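You operate a simulated robot arm through the tools that you are given. There is no shell and no other tool.

The job below is to be done with a simulated robot arm. You get a single attempt, and the scene is never put back.

Task
Free the emergency stop, switch the wind to OUT and wind the batch.
Fine: press reset before start; the other controls stay as they are.

It is judged by the outcome, as a careful person would: the job done as asked, and still so three seconds after it is handed in. It fails if anything else is knocked over, pushed out of place, dropped, spilled or broken.

Robot
A 7-joint arm with a two-finger parallel gripper, fixed in place. Base frame: the origin is at the foot of the arm, x ahead of it, y to its left, z up. Units: mm, degrees, N and s.
With the tool pointing down near the work surface it reaches from about 260 to 580 mm from the base axis. Its first joint turns from -166.0 to 166.0 degrees. Payload 3.4 kg.
Tool frame: the origin (TCP) lies between the finger pads and is the grasp point; the fingertips stand 30 mm ahead of it; z points along the fingers, y is the line along which they close. The gripper opens to 94 mm. The fingers are 28 mm wide and 10 mm thick; the gripper's body (50 by 96 mm) begins 55 mm behind the TCP.
Orientation is that of the tool frame in the base frame, as [roll, pitch, yaw] about the fixed x, y, z axes, in that order (R = Rz(yaw) Ry(pitch) Rx(roll)). With the fingers straight down and closing along the base's y, the tool's x points along the base's -x, its y along +y and its z along -z.

Tools
- The arm moves only by the tool apply_moves. Its argument "commands" is a list of rows, each an object (a shift or turn left out is 0, a gripper value left out holds the last) with "turn": the turn, a rotation vector about the tool's x, y, z in units of 120 degrees (1.0 is 120 degrees), a list of three; "translation": the shift along the tool's x, y, z in units of 500 mm (1.0 is 500 mm), a list of three; "gripper": the gripper command, from -1 (fully open) to 1 (shut), values between in proportion. In form: [{"turn": [rx, ry, rz], "translation": [x, y, z], "gripper": gripper}, ...]. A call has 1 to 20 rows; each row is the pose to reach, as a shift and turn from the pose commanded when the call began, along the tool's axes at that moment. A call with a number of a shift or a turn outside -1 to 1 is refused whole. A row lasts 0.2 s, in which the tool goes at most 50 mm and 8.6 degrees; a call with a longer step from one row to the next is refused whole, and so is a gripper value outside its range. Where a pose cannot be reached the arm comes as near as it can. A force on the tool above 40 N (or 10 N above the force at the start of the call, whichever is more), or a blocked arm, ends the call early, and 0.2 s more pass. The fingers move at their own pace (about 72 mm/s each) and stop on an object; they squeeze with about 39 N. The grip force told is the motor's: it shows also when the fingers shut on nothing. Time passes only in rows, and 0.2 s behind the last, so rows that repeat a pose let the fingers close. It gives the time, the measured TCP pose, the force on the tool (base axes), the opening and the grip force at its end, in the units of the frame above (readings bear some noise), with the torque about the TCP (base axes, N m) and any sound that the robot's microphone picked up.
- Cameras (640 x 400 px; columns grow to the right, rows downward): "scene" is fixed at [49.5, -500.4, 1479.5]; the picture's right is [0.36, -0.93, 0.00], its down [-0.77, -0.30, -0.56] and it looks along [0.53, 0.21, -0.83] (base axes); focal length 328 px, centre (320, 200). "wrist" rides on the gripper at [76, 14, -102] in the tool frame; the picture's right is [-0.18, 0.98, 0.00], its down [-0.75, -0.14, -0.64] and it looks along [-0.63, -0.12, 0.77] (tool axes); focal length 243 px, centre (320, 200). There is no depth. A picture from a camera that has moved, and an enlarged one, comes with that camera's place and axes in the base frame and with its lens.
- capture(camera): a new picture of that camera. No time passes.
- lift_body(by): slides the trunk up (or, below 0, down) by that many mm; the arm rides with it, the base frame stays. It gives what a move gives, with no picture.
- zoom(camera, box): a new picture of the part [left, top, right, bottom] of that camera's present view, enlarged. No time passes.
- sign_off(): hands the job in; it is judged then, once.

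Nothing tells you positions but the pictures and the camera data. Unless the task says otherwise, let go and move clear before handing in.

The tools are called after ">>>" by a JSON object that holds its "api" and its "payload". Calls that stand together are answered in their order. apply_moves: Moves the arm, as the interface text tells. Its arguments: {"type":"object","properties":{"commands":{"type":"array"}},"required":["commands"]} The other tools are called the same way: lift_body (by) slides the trunk up or down; capture (camera) takes a picture; zoom (camera, box) takes an enlarged picture of a part of a camera's view; sign_off () hands the job in.

At the start:

```text
clock: 0.0
tcp_pos: [136.9, -315.8, 1245.6]
tcp_rot: [179.9, -0.1, -179.9]
contact_force: [-0.3, 0.1, 0.5]
ft_torque: [0.0, 0.05, -0.04]
finger_gap: 93.9
grasp_force: 0.1
trunk travel left (down, up): [-300.0, 86.0]
```

scene: 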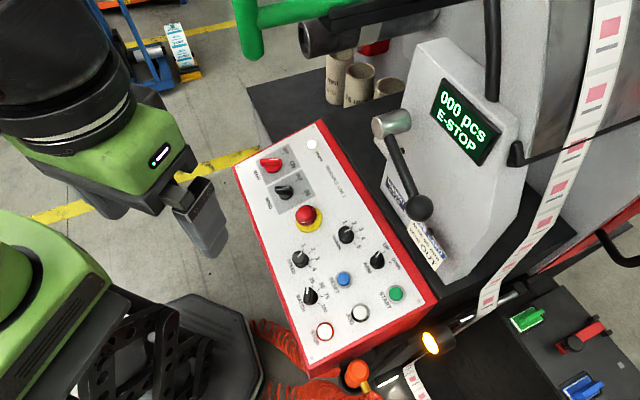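
wrist: 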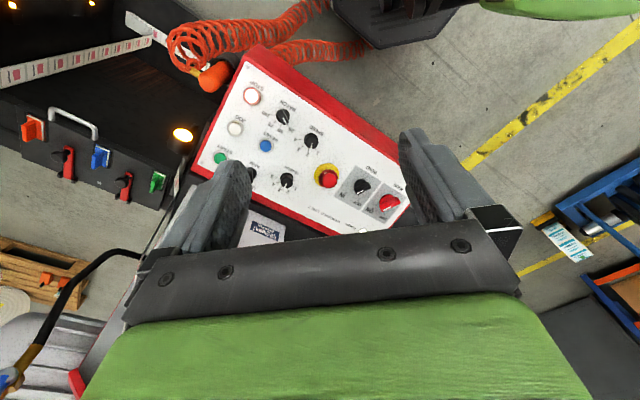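

I see a red-framed control panel with knobs, an e-stop, coloured buttons and a display reading "000 pcs E-STOP". I'll zoom in first to read the labels.

>>> {"api": "zoom", "payload": {"camera": "scene", "box": [230, 120, 350, 195]}}

>>> {"api": "zoom", "payload": {"camera": "scene", "box": [260, 190, 380, 265]}}

>>> {"api": "zoom", "payload": {"camera": "scene", "box": [280, 240, 440, 340]}}

>>> {"api": "zoom", "payload": {"camera": "wrist", "box": [200, 60, 420, 240]}}

>>> {"api": "zoom", "payload": {"camera": "scene", "box": [360, 60, 520, 260]}}

```text
5.33 times, centred on (290, 158) of scene
camera zoom: at [49.5, -500.4, 1479.5], right [0.36, -0.93, 0.0], down [-0.77, -0.3, -0.56], along [0.53, 0.21, -0.83], focal length 1752 px, centre (480, 427)
```

zoom: 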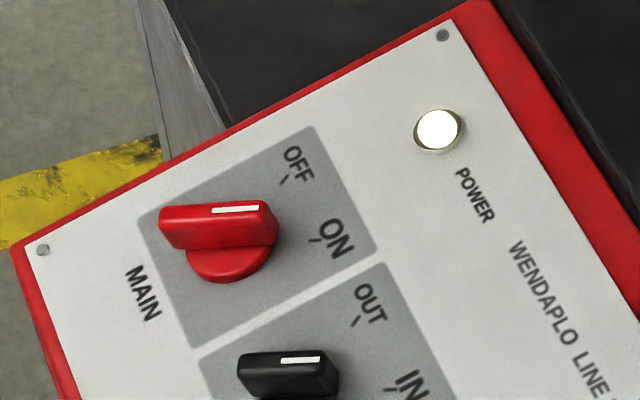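

```text
5.33 times, centred on (320, 228) of scene
camera zoom: at [49.5, -500.4, 1479.5], right [0.36, -0.93, 0.0], down [-0.77, -0.3, -0.56], along [0.53, 0.21, -0.83], focal length 1752 px, centre (320, 53)
```

zoom: 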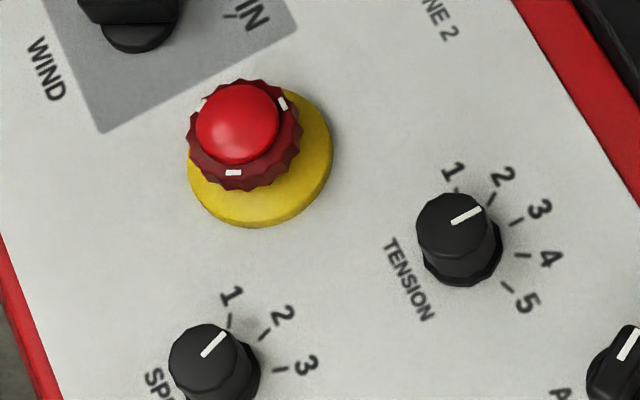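

```text
4.00 times, centred on (360, 290) of scene
camera zoom: at [49.5, -500.4, 1479.5], right [0.36, -0.93, 0.0], down [-0.77, -0.3, -0.56], along [0.53, 0.21, -0.83], focal length 1314 px, centre (160, -160)
```

zoom: 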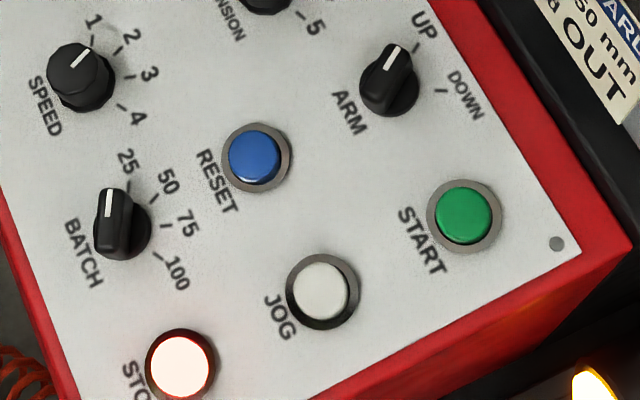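

```text
2.22 times, centred on (310, 150) of wrist
camera zoom: at [62.1, -301.6, 1347.8], right [0.18, 0.98, 0.0], down [0.75, -0.14, 0.64], along [0.63, -0.12, -0.77], focal length 539 px, centre (342, 311)
```

zoom: 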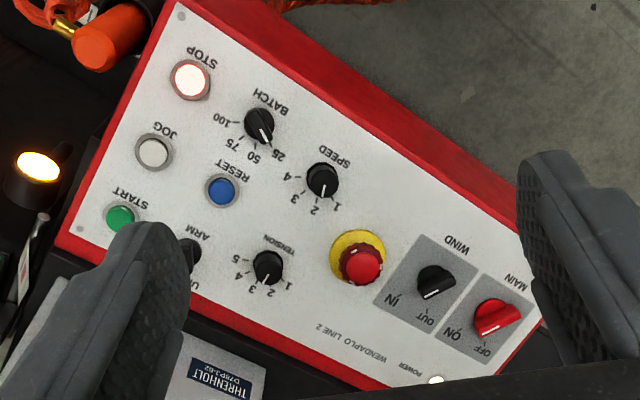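

```text
2.00 times, centred on (440, 160) of scene
camera zoom: at [49.5, -500.4, 1479.5], right [0.36, -0.93, 0.0], down [-0.77, -0.3, -0.56], along [0.53, 0.21, -0.83], focal length 657 px, centre (80, 280)
```

zoom: 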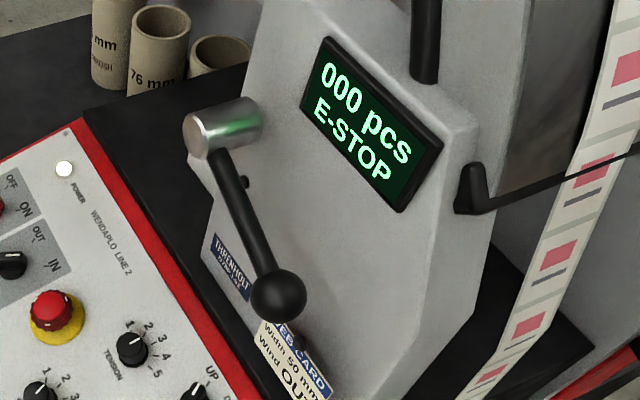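

The panel is tilted about 15°, with its long axis at 45° in the base frame. By triangulation the e-stop is near (366,-340,916), WIND near (419,-268,872) pointing to IN, RESET near (277,-457,885) and START near (278,-554,903). I'll lower the trunk and align the tool with the panel's normal for a closer look.

>>> {"api": "lift_body", "payload": {"by": -150}}

>>> {"api": "apply_moves", "payload": {"commands": [{"turn": [0.0082, -0.0198, 0.0622]}, {"turn": [0.0163, -0.0395, 0.1243]}, {"turn": [0.0245, -0.0593, 0.1865]}, {"turn": [0.0327, -0.079, 0.2486]}, {"turn": [0.0408, -0.0988, 0.3108]}, {"turn": [0.049, -0.1185, 0.3729]}, {"turn": [0.049, -0.1185, 0.3729]}]}}

>>> {"api": "capture", "payload": {"camera": "scene"}}

>>> {"api": "capture", "payload": {"camera": "wrist"}}

```text
clock: 1.8
tcp_pos: [138.8, -316.4, 1095.8]
tcp_rot: [180.0, -0.1, 180.0]
contact_force: [-0.5, 0.4, 0.5]
ft_torque: [-0.02, 0.0, 0.01]
finger_gap: 94.0
grasp_force: 0.0
trunk travel left (down, up): [-150.0, 236.0]
```

```text
clock: 3.4
tcp_pos: [137.7, -315.3, 1096.9]
tcp_rot: [179.9, 15.0, 134.8]
contact_force: [-0.5, 0.4, 0.0]
ft_torque: [0.03, 0.01, -0.01]
finger_gap: 94.1
grasp_force: 0.1
trunk travel left (down, up): [-150.0, 236.0]
```

```text
taken
```

scene: 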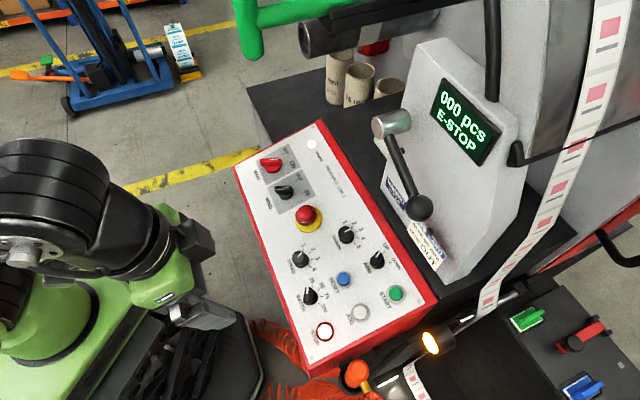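

```text
taken
camera wrist: at [77.8, -235.0, 1175.4], right [0.82, 0.57, 0.05], down [0.3, -0.5, 0.82], along [0.49, -0.66, -0.58], focal length 243 px, centre (320, 200)
```

wrist: 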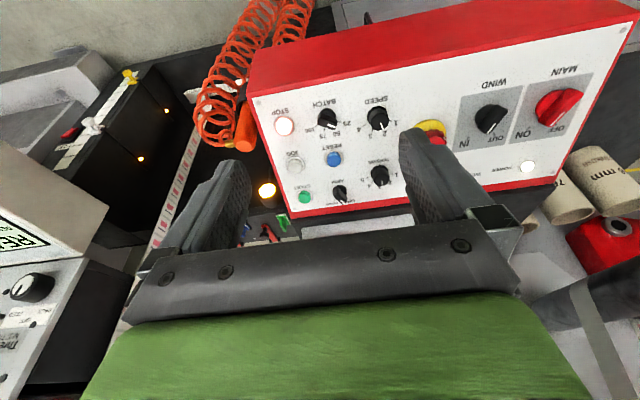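

The tool is aligned with the panel (pitch 15, yaw 135). Next I move along the panel towards the WIND and e-stop end, staying high.

>>> {"api": "apply_moves", "payload": {"commands": [{"translation": [0, 0.076, 0.02]}, {"translation": [0, 0.152, 0.04]}, {"translation": [0, 0.228, 0.06]}, {"translation": [0, 0.304, 0.08]}, {"translation": [0, 0.38, 0.1]}, {"translation": [-0.05, 0.38, 0.12]}, {"translation": [-0.1, 0.38, 0.12]}, {"translation": [-0.1, 0.38, 0.12]}]}}

>>> {"api": "capture", "payload": {"camera": "wrist"}}

>>> {"api": "capture", "payload": {"camera": "scene"}}

```text
clock: 5.2
tcp_pos: [317.9, -226.9, 1052.1]
tcp_rot: [180.0, 14.9, 135.1]
contact_force: [0.6, -0.6, 0.8]
ft_torque: [0.01, -0.03, -0.02]
finger_gap: 94.0
grasp_force: 0.1
trunk travel left (down, up): [-150.0, 236.0]
```

```text
taken
camera wrist: at [257.5, -146.3, 1130.4], right [0.82, 0.57, 0.05], down [0.3, -0.5, 0.81], along [0.49, -0.66, -0.58], focal length 243 px, centre (320, 200)
```

wrist: 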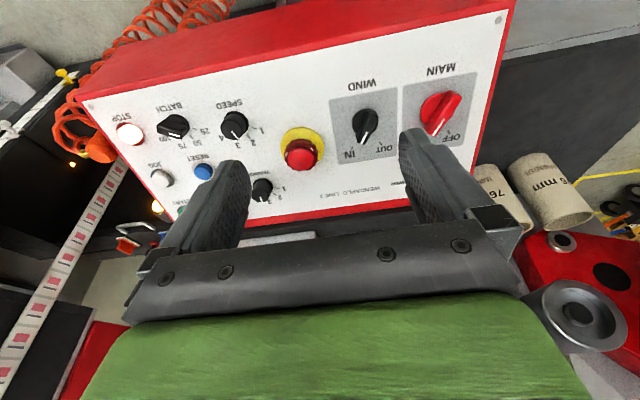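

```text
taken
```

scene: 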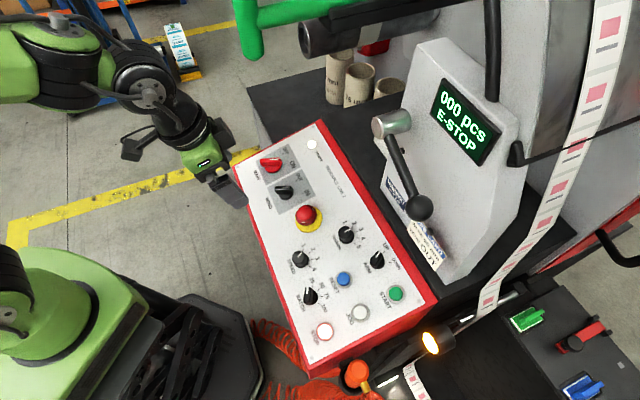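

>>> {"api": "zoom", "payload": {"camera": "wrist", "box": [260, 70, 420, 190]}}

>>> {"api": "zoom", "payload": {"camera": "wrist", "box": [270, 115, 334, 185]}}

>>> {"api": "zoom", "payload": {"camera": "scene", "box": [264, 176, 328, 236]}}

```text
3.33 times, centred on (340, 130) of wrist
camera zoom: at [257.5, -146.3, 1130.4], right [0.82, 0.57, 0.05], down [0.3, -0.5, 0.81], along [0.49, -0.66, -0.58], focal length 809 px, centre (253, 433)
```

zoom: 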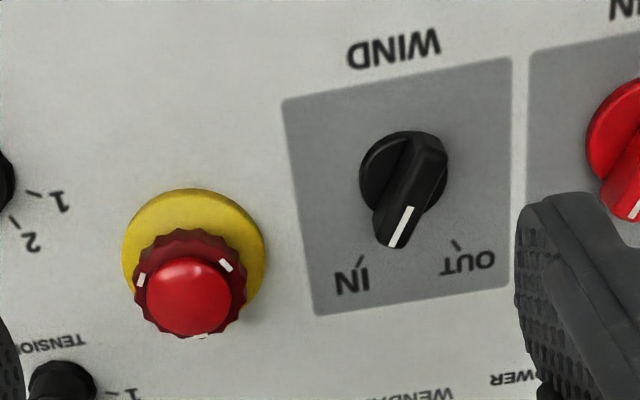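

```text
5.71 times, centred on (302, 150) of wrist
camera zoom: at [257.5, -146.3, 1130.4], right [0.82, 0.57, 0.05], down [0.3, -0.5, 0.81], along [0.49, -0.66, -0.58], focal length 1386 px, centre (423, 486)
```

zoom: 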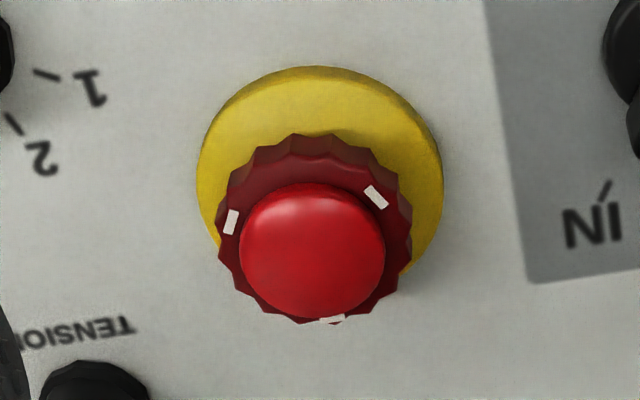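

```text
6.67 times, centred on (296, 206) of scene
camera zoom: at [49.5, -500.4, 1479.5], right [0.36, -0.93, 0.0], down [-0.77, -0.3, -0.56], along [0.53, 0.21, -0.83], focal length 2190 px, centre (480, 160)
```

zoom: 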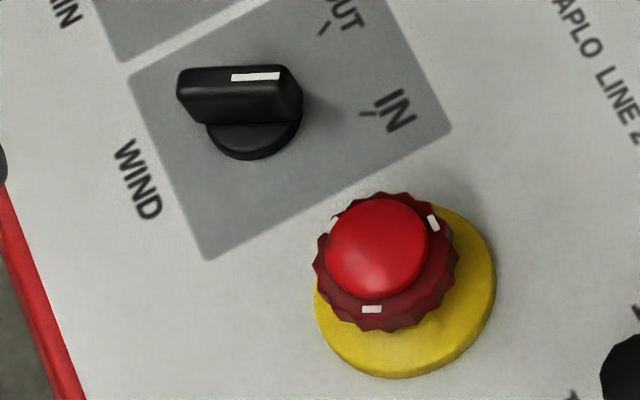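

WIND points to IN, so it needs roughly a 54° counter-clockwise turn. The e-stop has a ribbed twist collar about 42 mm across. I'll hover over the e-stop to refine its position.

>>> {"api": "apply_moves", "payload": {"commands": [{"translation": [-0.036, -0.02, 0.043]}, {"translation": [-0.072, -0.04, 0.086]}, {"translation": [-0.109, -0.06, 0.13]}, {"translation": [-0.145, -0.08, 0.173]}, {"translation": [-0.145, -0.08, 0.173]}]}}

>>> {"api": "capture", "payload": {"camera": "wrist"}}

>>> {"api": "capture", "payload": {"camera": "scene"}}

```text
clock: 6.3
tcp_pos: [355.5, -321.6, 986.3]
tcp_rot: [-179.9, 15.0, 135.0]
contact_force: [0.5, -0.7, -0.4]
ft_torque: [0.0, 0.0, 0.01]
finger_gap: 94.0
grasp_force: 0.0
trunk travel left (down, up): [-150.0, 236.0]
```

```text
taken
camera wrist: at [293.9, -239.8, 1065.6], right [0.82, 0.57, 0.05], down [0.3, -0.5, 0.82], along [0.49, -0.66, -0.58], focal length 243 px, centre (320, 200)
```

wrist: 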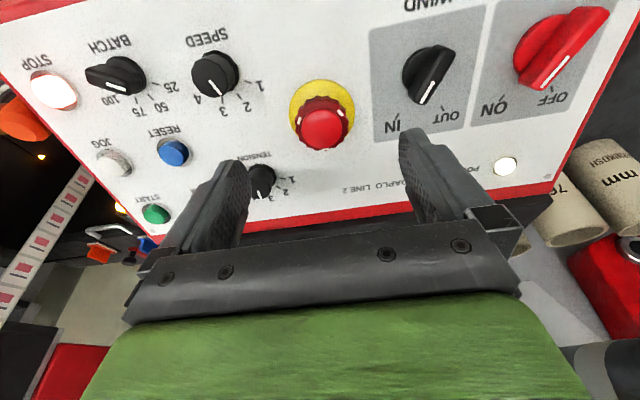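

```text
taken
```

scene: 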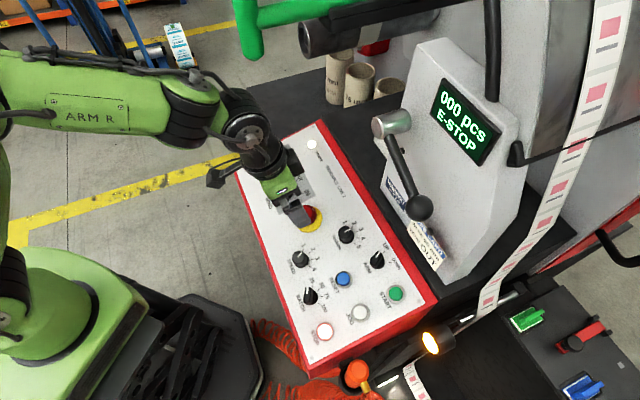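

The e-stop is confirmed at the tool axis, within about 1 mm. I'll descend around the collar with the fingers open.

>>> {"api": "apply_moves", "payload": {"commands": [{"translation": [0.001, 0.002, 0.04]}, {"translation": [0.002, 0.002, 0.08]}, {"translation": [0.002, 0.002, 0.115]}, {"translation": [0.002, 0.002, 0.138]}, {"translation": [0.002, 0.002, 0.138]}]}}

>>> {"api": "capture", "payload": {"camera": "wrist"}}

>>> {"api": "zoom", "payload": {"camera": "scene", "box": [250, 150, 378, 250]}}

```text
clock: 7.5
tcp_pos: [367.4, -331.5, 919.8]
tcp_rot: [-180.0, 15.1, 135.0]
contact_force: [0.5, 0.2, -0.8]
ft_torque: [-0.02, -0.02, -0.03]
finger_gap: 94.2
grasp_force: 0.1
trunk travel left (down, up): [-150.0, 236.0]
```

```text
taken
camera wrist: at [306.8, -250.3, 997.8], right [0.82, 0.57, 0.05], down [0.3, -0.5, 0.82], along [0.49, -0.66, -0.58], focal length 243 px, centre (320, 200)
```

wrist: 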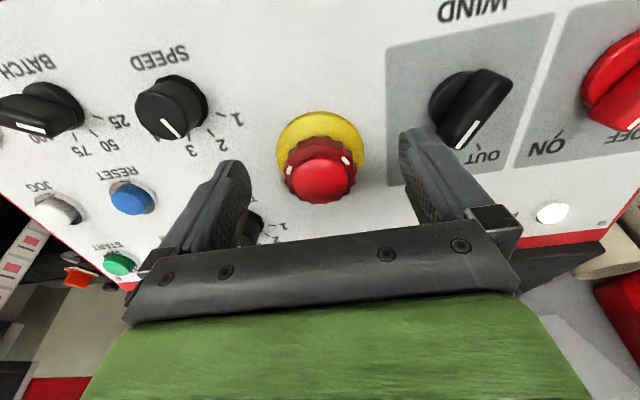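

```text
4.00 times, centred on (314, 200) of scene
camera zoom: at [49.5, -500.4, 1479.5], right [0.36, -0.93, 0.0], down [-0.77, -0.3, -0.56], along [0.53, 0.21, -0.83], focal length 1314 px, centre (344, 200)
```

zoom: 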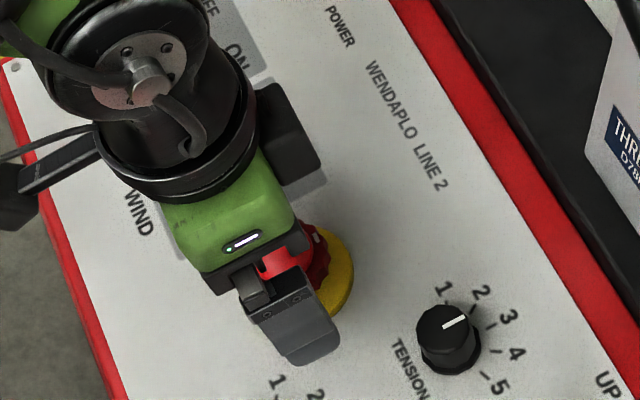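

The collar sits between the fingers. I'll close on it.

>>> {"api": "apply_moves", "payload": {"commands": [{"gripper": 1}, {"gripper": 1}, {"gripper": 1}, {"gripper": 1}]}}

>>> {"api": "capture", "payload": {"camera": "wrist"}}

```text
clock: 8.6
tcp_pos: [365.1, -332.3, 918.2]
tcp_rot: [-179.9, 15.1, 134.9]
contact_force: [-2.8, -3.4, -0.9]
ft_torque: [-0.22, 0.13, -0.09]
finger_gap: 42.9
grasp_force: 44.6
trunk travel left (down, up): [-150.0, 236.0]
```

```text
taken
camera wrist: at [306.2, -251.1, 997.9], right [0.82, 0.57, 0.05], down [0.3, -0.5, 0.81], along [0.49, -0.66, -0.58], focal length 243 px, centre (320, 200)
```

wrist: 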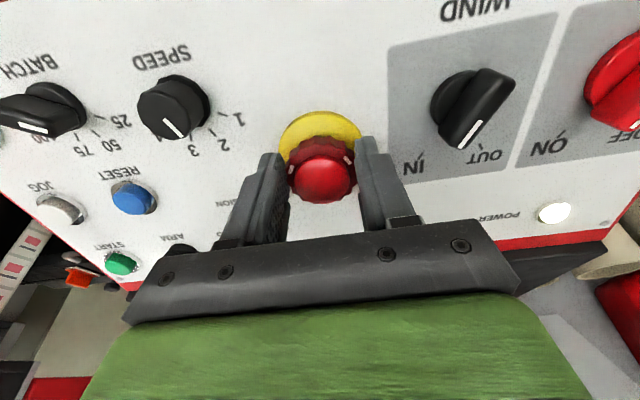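

Gripped at 42.9 mm. I'll twist clockwise (positive about tool z), the usual release direction, in small steps and watch the torque.

>>> {"api": "apply_moves", "payload": {"commands": [{"turn": [0, 0, 0.05], "gripper": 1}, {"turn": [0, 0, 0.1], "gripper": 1}, {"turn": [0, 0, 0.15], "gripper": 1}, {"turn": [0, 0, 0.2], "gripper": 1}, {"turn": [0, 0, 0.2], "gripper": 1}]}}

>>> {"api": "zoom", "payload": {"camera": "scene", "box": [360, 60, 520, 160]}}

>>> {"api": "capture", "payload": {"camera": "wrist"}}

```text
clock: 9.8
tcp_pos: [367.9, -330.0, 919.6]
tcp_rot: [173.8, 13.6, 110.3]
contact_force: [6.0, 1.4, -0.5]
ft_torque: [0.48, -0.2, 0.19]
finger_gap: 42.8
grasp_force: 45.1
trunk travel left (down, up): [-150.0, 236.0]
```

```text
4.00 times, centred on (440, 110) of scene
camera zoom: at [49.5, -500.4, 1479.5], right [0.36, -0.93, 0.0], down [-0.77, -0.3, -0.56], along [0.53, 0.21, -0.83], focal length 1314 px, centre (-160, 560)
```

zoom: 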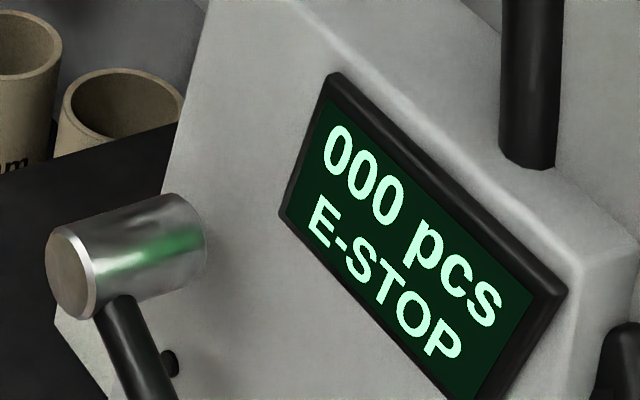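

```text
taken
camera wrist: at [337.5, -237.3, 1001.3], right [0.97, 0.2, 0.15], down [0.01, -0.62, 0.78], along [0.24, -0.76, -0.6], focal length 243 px, centre (320, 200)
```

wrist: 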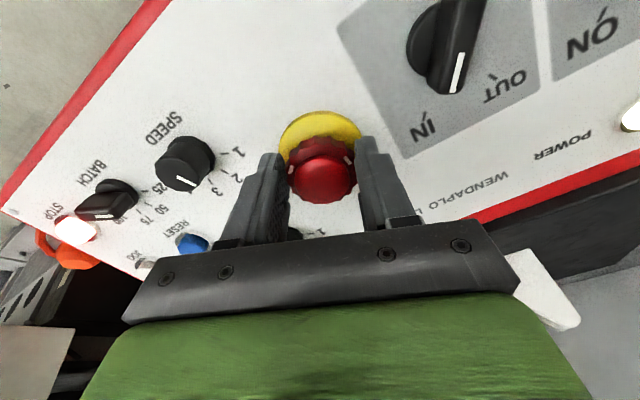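

The collar is turning with the fingers and shows little torque, but the display still reads E-STOP. I'll continue twisting.

>>> {"api": "apply_moves", "payload": {"commands": [{"turn": [0, 0, 0.05], "gripper": 1}, {"turn": [0, 0, 0.1], "gripper": 1}, {"turn": [0, 0, 0.15], "gripper": 1}, {"turn": [0, 0, 0.2], "gripper": 1}, {"turn": [0, 0, 0.2], "gripper": 1}]}}

>>> {"api": "zoom", "payload": {"camera": "scene", "box": [360, 60, 520, 160]}}

>>> {"api": "capture", "payload": {"camera": "wrist"}}

```text
clock: 10.9
tcp_pos: [370.9, -330.3, 919.6]
tcp_rot: [168.6, 10.0, 86.1]
contact_force: [20.4, 3.7, 7.3]
ft_torque: [0.21, -0.79, 0.35]
finger_gap: 42.8
grasp_force: 45.2
trunk travel left (down, up): [-150.0, 236.0]
```

```text
4.00 times, centred on (440, 110) of scene
camera zoom: at [49.5, -500.4, 1479.5], right [0.36, -0.93, 0.0], down [-0.77, -0.3, -0.56], along [0.53, 0.21, -0.83], focal length 1314 px, centre (-160, 560)
```

zoom: 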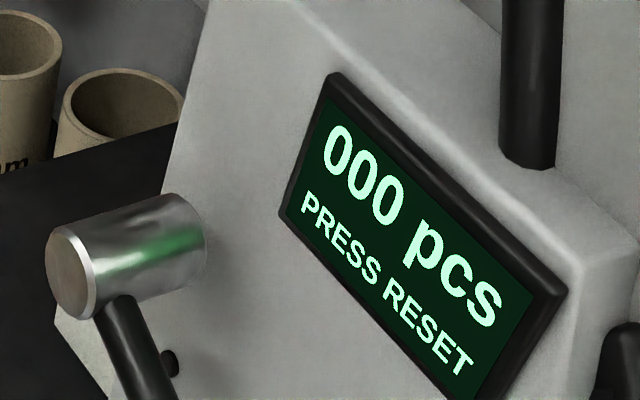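

```text
taken
camera wrist: at [371.3, -236.8, 1007.8], right [0.95, -0.21, 0.22], down [-0.31, -0.62, 0.72], along [-0.01, -0.76, -0.65], focal length 243 px, centre (320, 200)
```

wrist: 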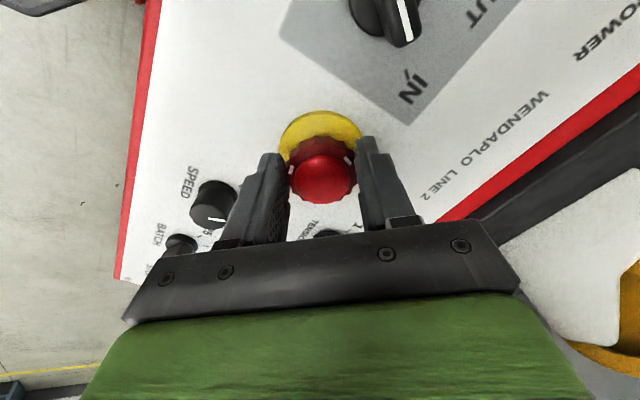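

The display now says "PRESS RESET", so the e-stop is free. I'll open the fingers part-way and back off along the normal.

>>> {"api": "apply_moves", "payload": {"commands": [{"gripper": -0.4}, {"gripper": -0.4}, {"gripper": -0.4}]}}

>>> {"api": "apply_moves", "payload": {"commands": [{"translation": [0, 0, -0.06]}, {"translation": [0, 0, -0.12]}, {"translation": [0, 0, -0.18]}, {"translation": [0, 0, -0.18]}]}}

>>> {"api": "capture", "payload": {"camera": "wrist"}}

>>> {"api": "capture", "payload": {"camera": "scene"}}

```text
clock: 11.8
tcp_pos: [367.1, -332.1, 918.6]
tcp_rot: [168.9, 10.0, 86.0]
contact_force: [0.3, 0.1, 0.0]
ft_torque: [0.02, -0.03, -0.01]
finger_gap: 65.8
grasp_force: 0.1
trunk travel left (down, up): [-150.0, 236.0]
```

```text
clock: 12.8
tcp_pos: [349.9, -312.8, 1007.5]
tcp_rot: [168.7, 10.0, 85.9]
contact_force: [-0.8, 0.3, 0.1]
ft_torque: [0.0, -0.01, 0.03]
finger_gap: 65.9
grasp_force: 0.0
trunk travel left (down, up): [-150.0, 236.0]
```

```text
taken
camera wrist: at [351.8, -219.3, 1095.0], right [0.95, -0.21, 0.22], down [-0.31, -0.62, 0.72], along [-0.02, -0.76, -0.65], focal length 243 px, centre (320, 200)
```

wrist: 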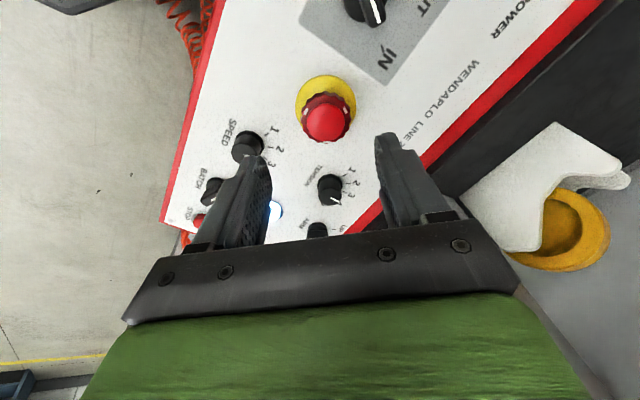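

```text
taken
```

scene: 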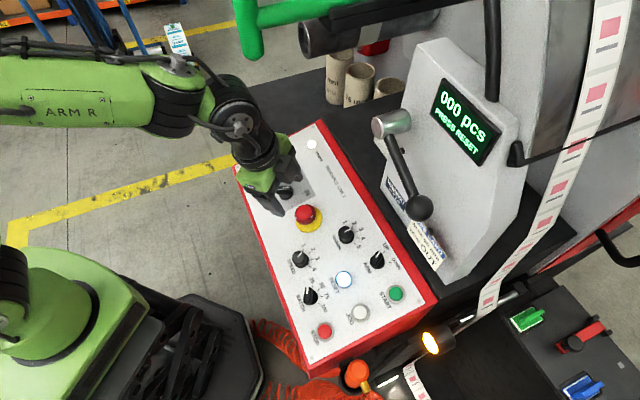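

The e-stop is freed and RESET is lit. I put WIND at panel coordinates about (110, 696), with the bar 24° off the panel's up direction. I'll hover over it with the fingers aligned to the bar.

>>> {"api": "apply_moves", "payload": {"commands": [{"translation": [0.037, 0.022, 0.0], "turn": [0, 0, -0.05]}, {"translation": [0.074, 0.044, 0.02], "turn": [0, 0, -0.1]}, {"translation": [0.111, 0.066, 0.05], "turn": [0, 0, -0.15]}, {"translation": [0.1478, 0.0878, 0.084], "turn": [0, 0, -0.2]}, {"translation": [0.1478, 0.0878, 0.084], "turn": [0, 0, -0.2]}]}}

>>> {"api": "capture", "payload": {"camera": "wrist"}}

>>> {"api": "capture", "payload": {"camera": "scene"}}

```text
clock: 13.9
tcp_pos: [406.2, -252.8, 960.6]
tcp_rot: [173.8, 13.7, 110.3]
contact_force: [-0.3, -0.6, -0.2]
ft_torque: [-0.05, 0.01, -0.04]
finger_gap: 66.0
grasp_force: 0.1
trunk travel left (down, up): [-150.0, 236.0]
```

```text
taken
camera wrist: at [375.5, -159.0, 1043.4], right [0.97, 0.19, 0.15], down [0.01, -0.62, 0.78], along [0.24, -0.76, -0.6], focal length 243 px, centre (320, 200)
```

wrist: 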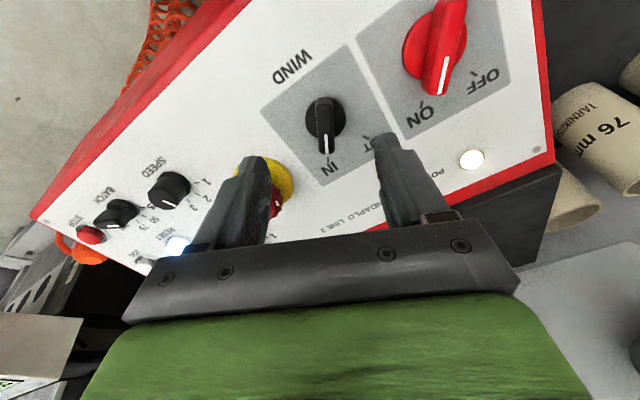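

```text
taken
```

scene: 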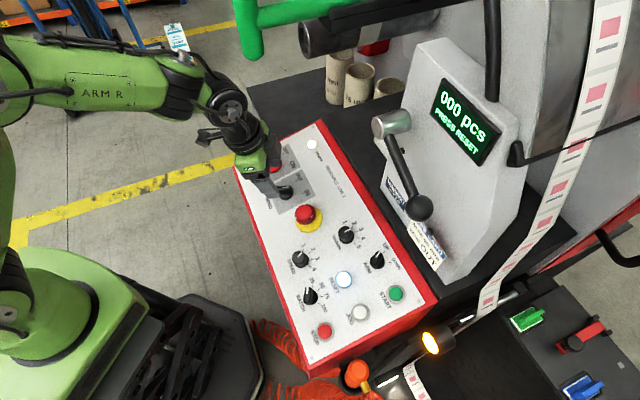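

>>> {"api": "zoom", "payload": {"camera": "wrist", "box": [256, 70, 384, 200]}}

```text
3.08 times, centred on (320, 135) of wrist
camera zoom: at [375.5, -159.0, 1043.4], right [0.97, 0.19, 0.15], down [0.01, -0.62, 0.78], along [0.24, -0.76, -0.6], focal length 746 px, centre (320, 400)
```

zoom: 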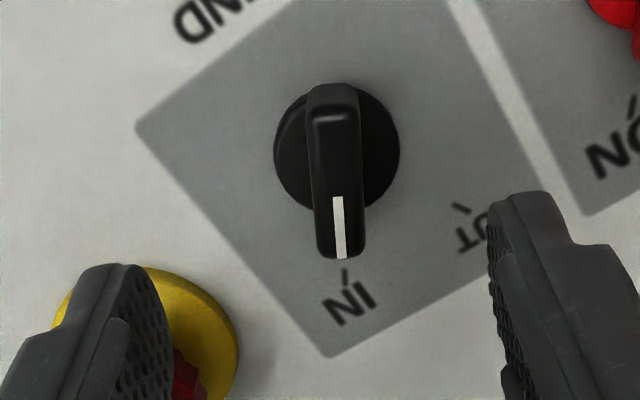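

The bar is about 6° further round and about 3–4 mm off the tool centre. I'll correct, descend over the bar and close.

>>> {"api": "apply_moves", "payload": {"commands": [{"translation": [0.0062, 0.0082, 0.02], "turn": [0, 0, 0.05]}, {"translation": [0.0062, 0.0082, 0.06], "turn": [0, 0, 0.05]}, {"translation": [0.0062, 0.0082, 0.09], "turn": [0, 0, 0.05]}, {"translation": [0.0062, 0.0082, 0.102], "turn": [0, 0, 0.05]}, {"translation": [0.0062, 0.0082, 0.102], "turn": [0, 0, 0.05]}]}}

>>> {"api": "capture", "payload": {"camera": "wrist"}}

```text
clock: 15.2
tcp_pos: [417.0, -257.9, 910.8]
tcp_rot: [172.3, 12.9, 104.2]
contact_force: [-0.3, 0.6, -0.4]
ft_torque: [-0.02, -0.01, 0.0]
finger_gap: 65.7
grasp_force: 0.0
trunk travel left (down, up): [-150.0, 236.0]
```

```text
taken
camera wrist: at [395.0, -162.5, 994.9], right [0.98, 0.09, 0.17], down [-0.07, -0.63, 0.77], along [0.18, -0.77, -0.61], focal length 243 px, centre (320, 200)
```

wrist: 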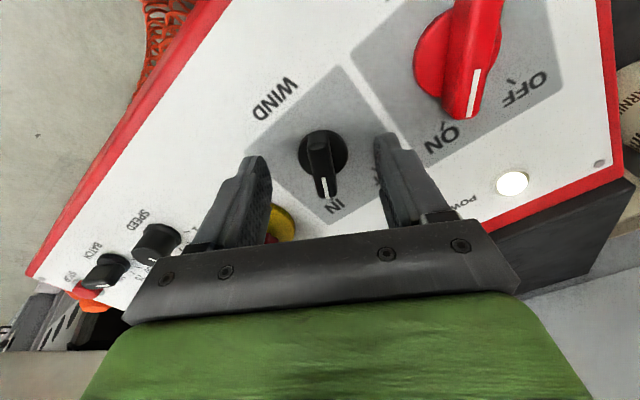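

The bar is between the fingers. I'll close on it.

>>> {"api": "apply_moves", "payload": {"commands": [{"gripper": 1}, {"gripper": 1}, {"gripper": 1}, {"gripper": 1}]}}

>>> {"api": "capture", "payload": {"camera": "wrist"}}

```text
clock: 16.1
tcp_pos: [419.2, -257.6, 912.0]
tcp_rot: [172.4, 13.0, 104.2]
contact_force: [4.1, 0.7, 0.9]
ft_torque: [0.21, -0.27, 0.11]
finger_gap: 13.0
grasp_force: 45.0
trunk travel left (down, up): [-150.0, 236.0]
```

```text
taken
camera wrist: at [395.7, -162.2, 995.0], right [0.98, 0.09, 0.17], down [-0.07, -0.63, 0.77], along [0.18, -0.77, -0.61], focal length 243 px, centre (320, 200)
```

wrist: 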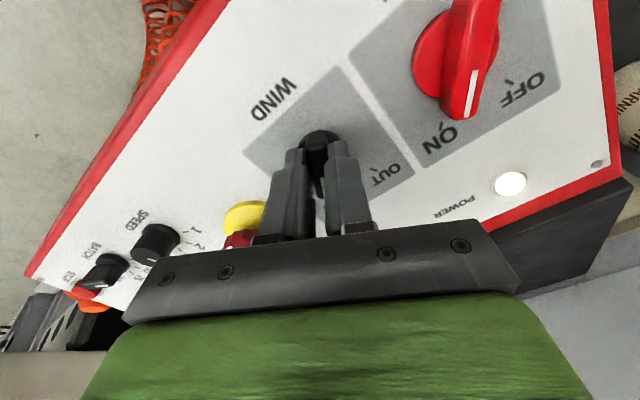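

The bar is gripped at 13 mm. I'll turn counter-clockwise towards OUT in two stages.

>>> {"api": "apply_moves", "payload": {"commands": [{"turn": [0, 0, -0.06], "gripper": 1}, {"turn": [0, 0, -0.12], "gripper": 1}, {"turn": [0, 0, -0.18], "gripper": 1}, {"turn": [0, 0, -0.24], "gripper": 1}, {"turn": [0, 0, -0.3], "gripper": 1}, {"turn": [0, 0, -0.3], "gripper": 1}]}}

>>> {"api": "capture", "payload": {"camera": "wrist"}}

```text
clock: 17.6
tcp_pos: [415.1, -258.6, 910.8]
tcp_rot: [-178.4, 14.8, 141.1]
contact_force: [-6.6, -6.7, -3.0]
ft_torque: [-0.34, 0.04, -0.12]
finger_gap: 12.6
grasp_force: 45.0
trunk travel left (down, up): [-150.0, 236.0]
```

```text
taken
camera wrist: at [350.0, -182.3, 990.3], right [0.76, 0.65, 0.02], down [0.36, -0.45, 0.82], along [0.54, -0.61, -0.58], focal length 243 px, centre (320, 200)
```

wrist: 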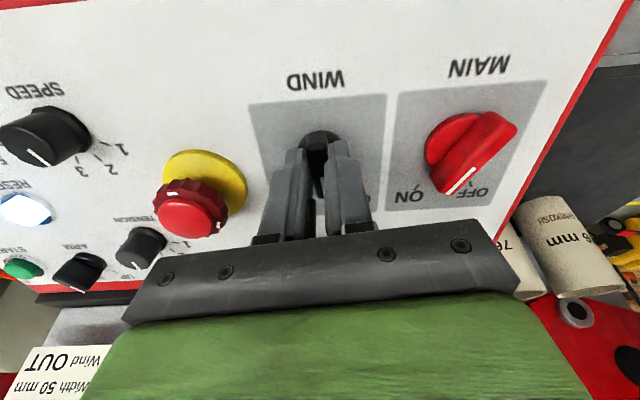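

The knob is following the fingers and is just past centre. I'll turn about 23° more to reach OUT.

>>> {"api": "apply_moves", "payload": {"commands": [{"turn": [0, 0, -0.06], "gripper": 1}, {"turn": [0, 0, -0.12], "gripper": 1}, {"turn": [0, 0, -0.17], "gripper": 1}, {"turn": [0, 0, -0.195], "gripper": 1}, {"turn": [0, 0, -0.195], "gripper": 1}]}}

>>> {"api": "capture", "payload": {"camera": "wrist"}}

```text
clock: 18.8
tcp_pos: [415.0, -259.9, 911.0]
tcp_rot: [-172.4, 12.9, 165.0]
contact_force: [-15.9, -13.8, -6.2]
ft_torque: [-0.29, 0.76, -0.24]
finger_gap: 12.8
grasp_force: 45.4
trunk travel left (down, up): [-150.0, 236.0]
```

```text
taken
camera wrist: at [329.8, -208.4, 991.6], right [0.45, 0.89, -0.09], down [0.55, -0.21, 0.81], along [0.7, -0.41, -0.59], focal length 243 px, centre (320, 200)
```

wrist: 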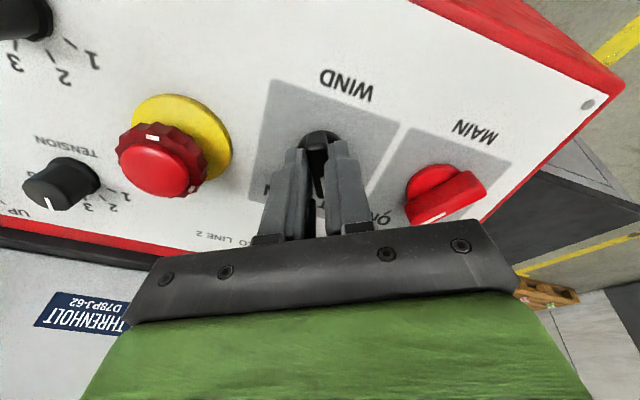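

Now at about -29°, which matches the OUT position. I'll release, back off and check.

>>> {"api": "apply_moves", "payload": {"commands": [{"gripper": -0.2}, {"gripper": -0.2}, {"gripper": -0.2}]}}

>>> {"api": "apply_moves", "payload": {"commands": [{"translation": [0, 0, -0.06]}, {"translation": [0, 0, -0.13]}, {"translation": [0, 0, -0.2]}, {"translation": [0, 0, -0.2]}]}}

>>> {"api": "zoom", "payload": {"camera": "wrist", "box": [220, 50, 420, 175]}}

>>> {"api": "capture", "payload": {"camera": "scene"}}

```text
clock: 19.6
tcp_pos: [418.7, -256.1, 911.7]
tcp_rot: [-172.5, 13.0, 165.2]
contact_force: [-0.3, 0.1, -0.6]
ft_torque: [0.03, -0.04, -0.04]
finger_gap: 56.2
grasp_force: 0.1
trunk travel left (down, up): [-150.0, 236.0]
```

```text
clock: 20.6
tcp_pos: [401.0, -239.7, 1008.7]
tcp_rot: [-172.4, 13.0, 165.3]
contact_force: [0.3, -0.1, 0.4]
ft_torque: [-0.01, -0.01, 0.01]
finger_gap: 56.8
grasp_force: 0.2
trunk travel left (down, up): [-150.0, 236.0]
```

```text
3.20 times, centred on (320, 112) of wrist
camera zoom: at [315.0, -187.8, 1088.4], right [0.45, 0.89, -0.08], down [0.55, -0.2, 0.81], along [0.7, -0.41, -0.58], focal length 776 px, centre (320, 480)
```

zoom: 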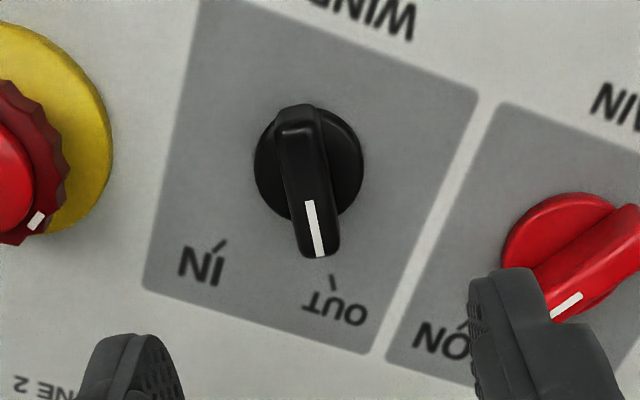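

```text
taken
```

scene: 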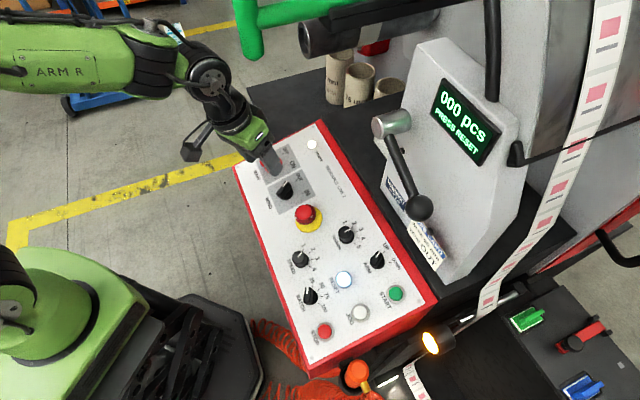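

WIND now points to OUT. Next I close the fingers and move over RESET, turning the tool back square to the panel.

>>> {"api": "apply_moves", "payload": {"commands": [{"translation": [0.0355, -0.0722, 0], "turn": [0, 0, 0.0417], "gripper": 1}, {"translation": [0.0711, -0.1445, 0], "turn": [0, 0, 0.0833], "gripper": 1}, {"translation": [0.1066, -0.2167, 0], "turn": [0, 0, 0.125], "gripper": 1}, {"translation": [0.1421, -0.2889, 0], "turn": [0, 0, 0.1667], "gripper": 1}, {"translation": [0.1777, -0.3612, 0], "turn": [0, 0, 0.2083], "gripper": 1}, {"translation": [0.2132, -0.4334, 0], "turn": [0, 0, 0.25], "gripper": 1}, {"translation": [0.2132, -0.4334, 0], "turn": [0, 0, 0.25], "gripper": 1}]}}

>>> {"api": "capture", "payload": {"camera": "wrist"}}

>>> {"api": "capture", "payload": {"camera": "scene"}}

```text
clock: 22.1
tcp_pos: [239.0, -417.2, 1014.5]
tcp_rot: [179.8, 15.0, 134.5]
contact_force: [0.3, 0.9, 0.7]
ft_torque: [-0.01, 0.0, 0.03]
finger_gap: 0.0
grasp_force: 33.0
trunk travel left (down, up): [-150.0, 236.0]
```

```text
taken
camera wrist: at [178.7, -335.6, 1092.6], right [0.83, 0.56, 0.05], down [0.29, -0.5, 0.81], along [0.48, -0.66, -0.58], focal length 243 px, centre (320, 200)
```

wrist: 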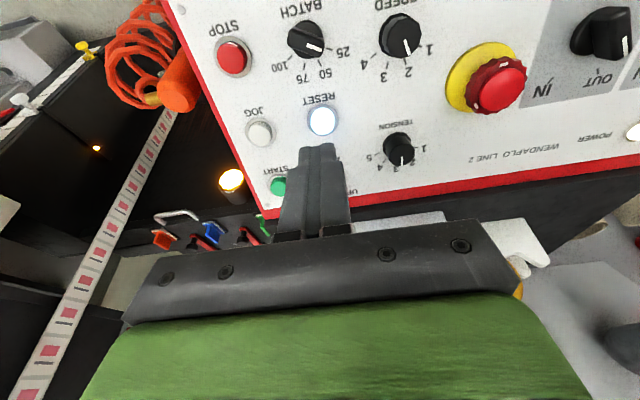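

```text
taken
```

scene: 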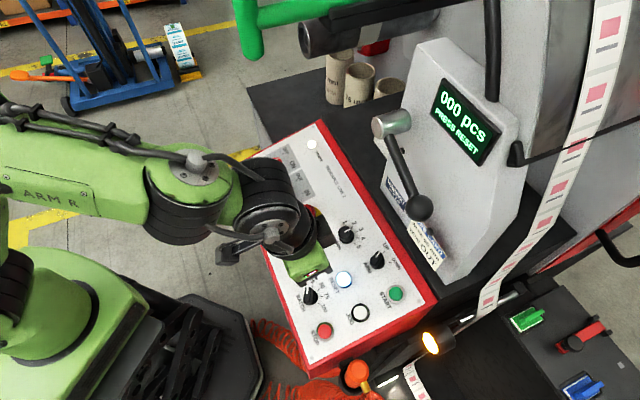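

>>> {"api": "zoom", "payload": {"camera": "wrist", "box": [240, 85, 400, 185]}}

```text
4.00 times, centred on (320, 135) of wrist
camera zoom: at [178.7, -335.6, 1092.6], right [0.83, 0.56, 0.05], down [0.29, -0.5, 0.81], along [0.48, -0.66, -0.58], focal length 970 px, centre (320, 460)
```

zoom: 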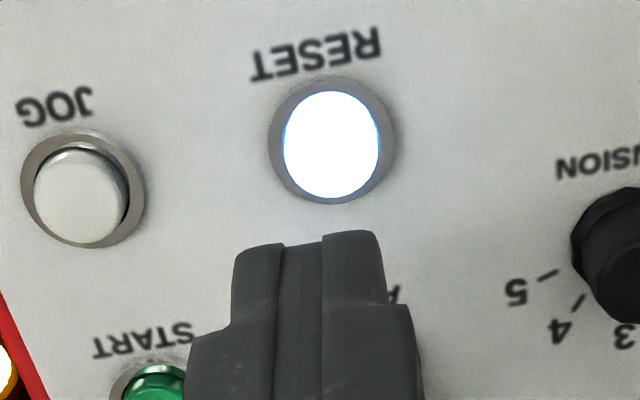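

RESET is located about 20 mm ahead of the tool. I'll move over it and stop the fingertips just above the cap.

>>> {"api": "apply_moves", "payload": {"commands": [{"translation": [-0.0402, -0.003, 0.03], "gripper": 1}, {"translation": [-0.0402, -0.003, 0.08], "gripper": 1}, {"translation": [-0.0402, -0.003, 0.13], "gripper": 1}, {"translation": [-0.0402, -0.003, 0.17], "gripper": 1}, {"translation": [-0.0402, -0.003, 0.196], "gripper": 1}, {"translation": [-0.0402, -0.003, 0.196], "gripper": 1}]}}

>>> {"api": "zoom", "payload": {"camera": "wrist", "box": [240, 100, 400, 200]}}

>>> {"api": "zoom", "payload": {"camera": "scene", "box": [250, 200, 450, 325]}}

```text
clock: 23.6
tcp_pos: [268.8, -450.7, 922.7]
tcp_rot: [179.9, 15.0, 134.5]
contact_force: [-0.4, -0.4, 0.1]
ft_torque: [-0.01, -0.02, -0.02]
finger_gap: 0.2
grasp_force: 33.3
trunk travel left (down, up): [-150.0, 236.0]
```

```text
4.00 times, centred on (320, 150) of wrist
camera zoom: at [209.2, -369.0, 1001.5], right [0.83, 0.56, 0.05], down [0.29, -0.5, 0.81], along [0.48, -0.66, -0.58], focal length 970 px, centre (320, 400)
```

zoom: 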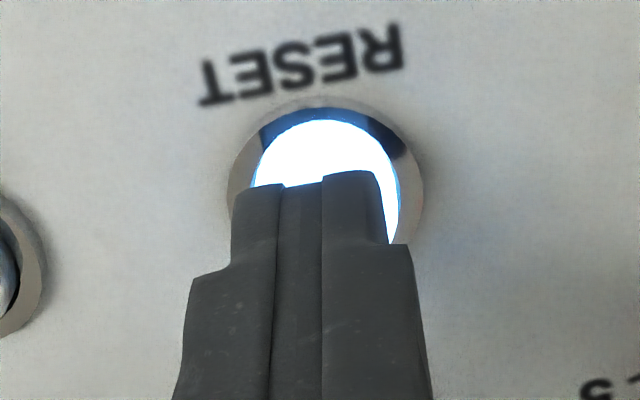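

```text
3.20 times, centred on (350, 262) of scene
camera zoom: at [49.5, -500.4, 1479.5], right [0.36, -0.93, 0.0], down [-0.77, -0.3, -0.56], along [0.53, 0.21, -0.83], focal length 1051 px, centre (224, 0)
```

zoom: 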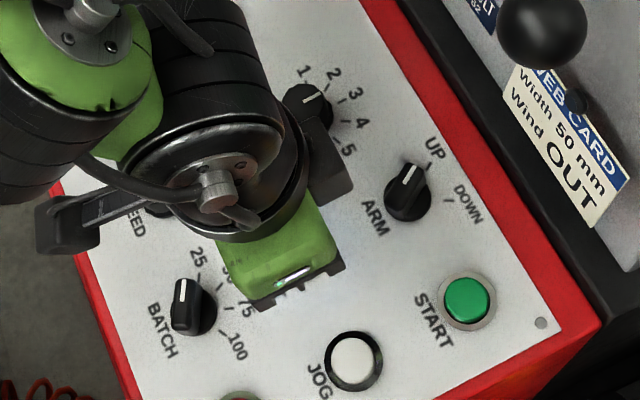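

The fingertips are centred on the bezel, about 9 mm above the cap. I'll press down in small steps.

>>> {"api": "apply_moves", "payload": {"commands": [{"translation": [0, 0, 0.008], "gripper": 1}, {"translation": [0, 0, 0.014], "gripper": 1}, {"translation": [0, 0, 0.018], "gripper": 1}, {"translation": [0, 0, 0.022], "gripper": 1}, {"translation": [0, 0, 0.024], "gripper": 1}]}}

>>> {"api": "zoom", "payload": {"camera": "scene", "box": [360, 60, 520, 160]}}

```text
clock: 24.8
tcp_pos: [270.5, -452.4, 911.0]
tcp_rot: [179.9, 15.0, 134.4]
contact_force: [-0.7, -1.3, 3.1]
ft_torque: [-0.03, -0.01, -0.02]
finger_gap: 0.2
grasp_force: 32.9
trunk travel left (down, up): [-150.0, 236.0]
heard: click
```

```text
4.00 times, centred on (440, 110) of scene
camera zoom: at [49.5, -500.4, 1479.5], right [0.36, -0.93, 0.0], down [-0.77, -0.3, -0.56], along [0.53, 0.21, -0.83], focal length 1314 px, centre (-160, 560)
```

zoom: 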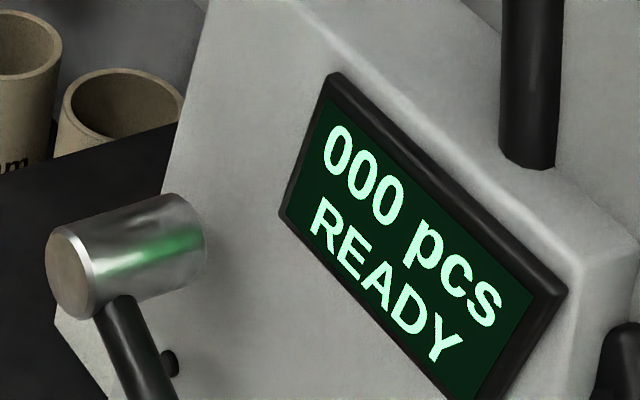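

The display reads READY. I'll retract, lean the tool back about 20° to clear the lever and move over START.

>>> {"api": "apply_moves", "payload": {"commands": [{"translation": [0, 0, -0.08], "gripper": 1}, {"translation": [0, 0, -0.16], "turn": [0, -0.055, 0], "gripper": 1}, {"translation": [0, 0, -0.18], "turn": [0, -0.11, 0], "gripper": 1}, {"translation": [0, -0.05, -0.18], "turn": [0, -0.1667, 0], "gripper": 1}, {"translation": [-0.05, -0.1, -0.18], "turn": [0, -0.1667, 0], "gripper": 1}, {"translation": [-0.09, -0.132, -0.18], "turn": [0, -0.1667, 0], "gripper": 1}, {"translation": [-0.09, -0.132, -0.18], "turn": [0, -0.1667, 0], "gripper": 1}]}}

>>> {"api": "capture", "payload": {"camera": "wrist"}}

>>> {"api": "capture", "payload": {"camera": "scene"}}

```text
clock: 26.4
tcp_pos: [237.7, -512.8, 1009.4]
tcp_rot: [179.8, 35.0, 134.5]
contact_force: [-0.3, 0.3, -0.7]
ft_torque: [-0.01, -0.01, 0.0]
finger_gap: 0.1
grasp_force: 33.0
trunk travel left (down, up): [-150.0, 236.0]
```

```text
taken
camera wrist: at [163.9, -416.2, 1050.0], right [0.81, 0.58, 0.11], down [0.07, -0.28, 0.96], along [0.59, -0.77, -0.27], focal length 243 px, centre (320, 200)
```

wrist: 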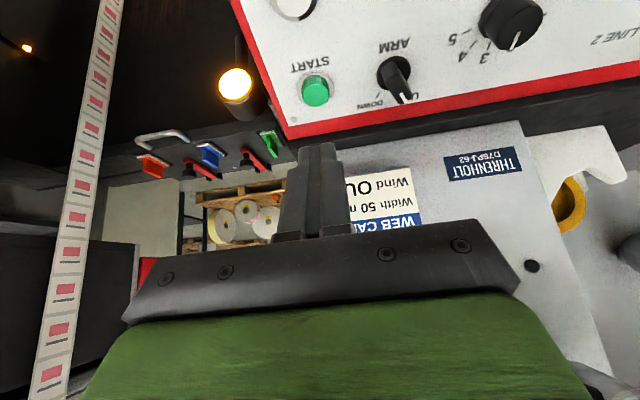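

```text
taken
```

scene: 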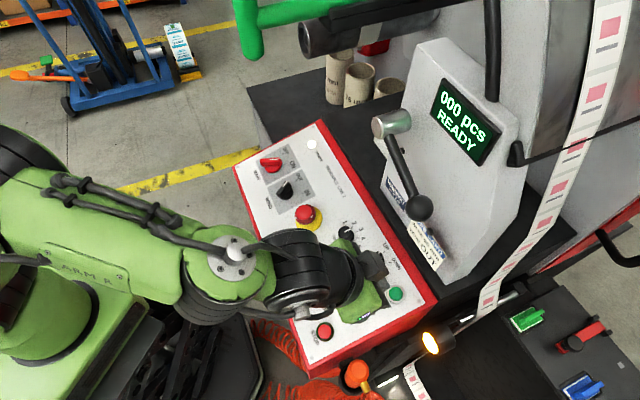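

START is just ahead along the tool axis. I'll approach to a few mm above it.

>>> {"api": "apply_moves", "payload": {"commands": [{"translation": [0.0012, -0.0016, 0.05], "gripper": 1}, {"translation": [0.0024, -0.0016, 0.1], "gripper": 1}, {"translation": [0.0036, -0.0016, 0.14], "gripper": 1}, {"translation": [0.0048, -0.0016, 0.1666], "gripper": 1}, {"translation": [0.0048, -0.0016, 0.1666], "gripper": 1}]}}

>>> {"api": "zoom", "payload": {"camera": "wrist", "box": [240, 100, 400, 200]}}

>>> {"api": "zoom", "payload": {"camera": "scene", "box": [300, 180, 460, 340]}}

```text
clock: 27.6
tcp_pos: [269.8, -547.7, 939.7]
tcp_rot: [179.9, 35.1, 134.3]
contact_force: [0.3, 0.5, -0.7]
ft_torque: [0.0, -0.02, 0.03]
finger_gap: 0.0
grasp_force: 33.2
trunk travel left (down, up): [-150.0, 236.0]
```

```text
4.00 times, centred on (320, 150) of wrist
camera zoom: at [195.4, -450.3, 980.0], right [0.81, 0.58, 0.11], down [0.07, -0.28, 0.96], along [0.59, -0.77, -0.27], focal length 970 px, centre (320, 400)
```

zoom: 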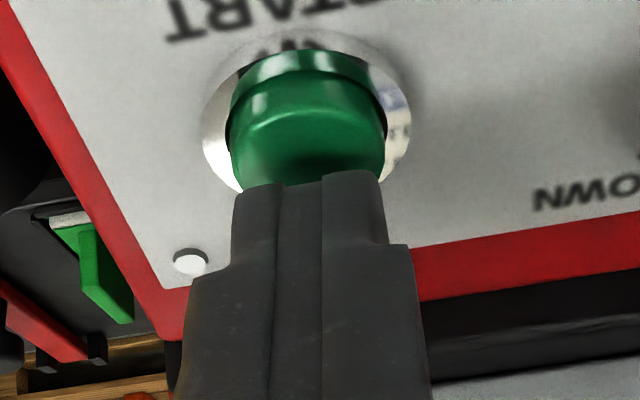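

```text
2.50 times, centred on (380, 260) of scene
camera zoom: at [49.5, -500.4, 1479.5], right [0.36, -0.93, 0.0], down [-0.77, -0.3, -0.56], along [0.53, 0.21, -0.83], focal length 821 px, centre (170, 50)
```

zoom: 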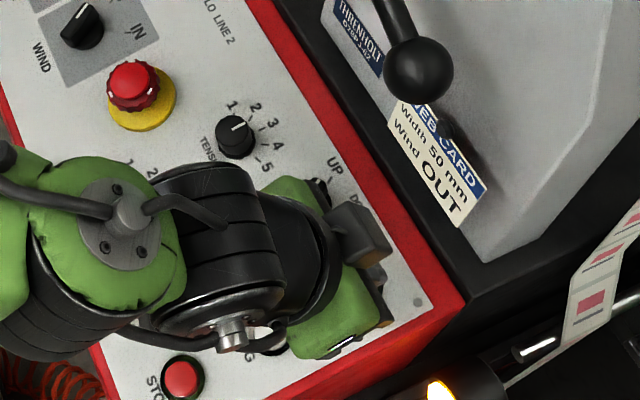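

The tip is right over START, and the cap sits about 3 mm nearer the operator. I'll press in small steps along the panel normal.

>>> {"api": "apply_moves", "payload": {"commands": [{"translation": [0.0056, 0, -0.002], "gripper": 1}, {"translation": [0.0084, 0, 0.0056], "gripper": 1}, {"translation": [0.0098, 0, 0.0094], "gripper": 1}, {"translation": [0.011, 0, 0.013], "gripper": 1}, {"translation": [0.0124, 0, 0.0168], "gripper": 1}]}}

>>> {"api": "zoom", "payload": {"camera": "scene", "box": [360, 60, 520, 160]}}

>>> {"api": "zoom", "payload": {"camera": "wrist", "box": [240, 100, 400, 200]}}

```text
clock: 28.8
tcp_pos: [268.7, -545.9, 931.0]
tcp_rot: [179.9, 35.2, 134.4]
contact_force: [-3.5, 3.0, 11.1]
ft_torque: [0.05, 0.04, 0.02]
finger_gap: 0.2
grasp_force: 33.4
trunk travel left (down, up): [-150.0, 236.0]
heard: click
```

```text
4.00 times, centred on (440, 110) of scene
camera zoom: at [49.5, -500.4, 1479.5], right [0.36, -0.93, 0.0], down [-0.77, -0.3, -0.56], along [0.53, 0.21, -0.83], focal length 1314 px, centre (-160, 560)
```

zoom: 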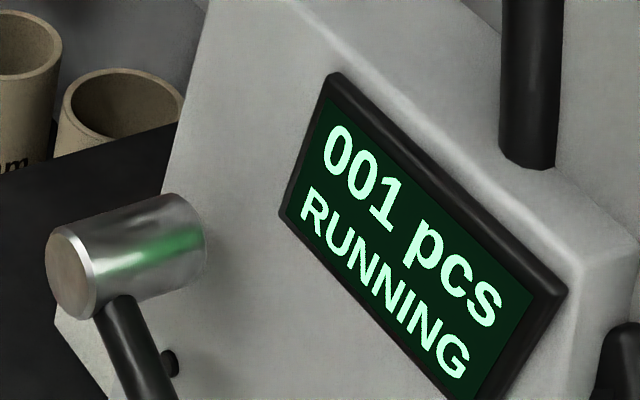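

```text
4.00 times, centred on (320, 150) of wrist
camera zoom: at [194.8, -449.5, 971.1], right [0.81, 0.58, 0.11], down [0.07, -0.27, 0.96], along [0.59, -0.77, -0.26], focal length 970 px, centre (320, 400)
```

zoom: 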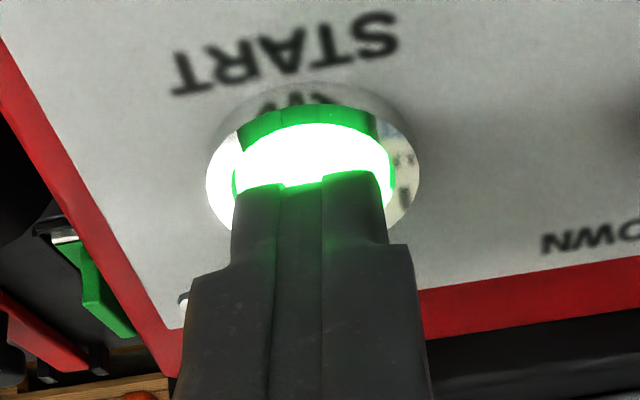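

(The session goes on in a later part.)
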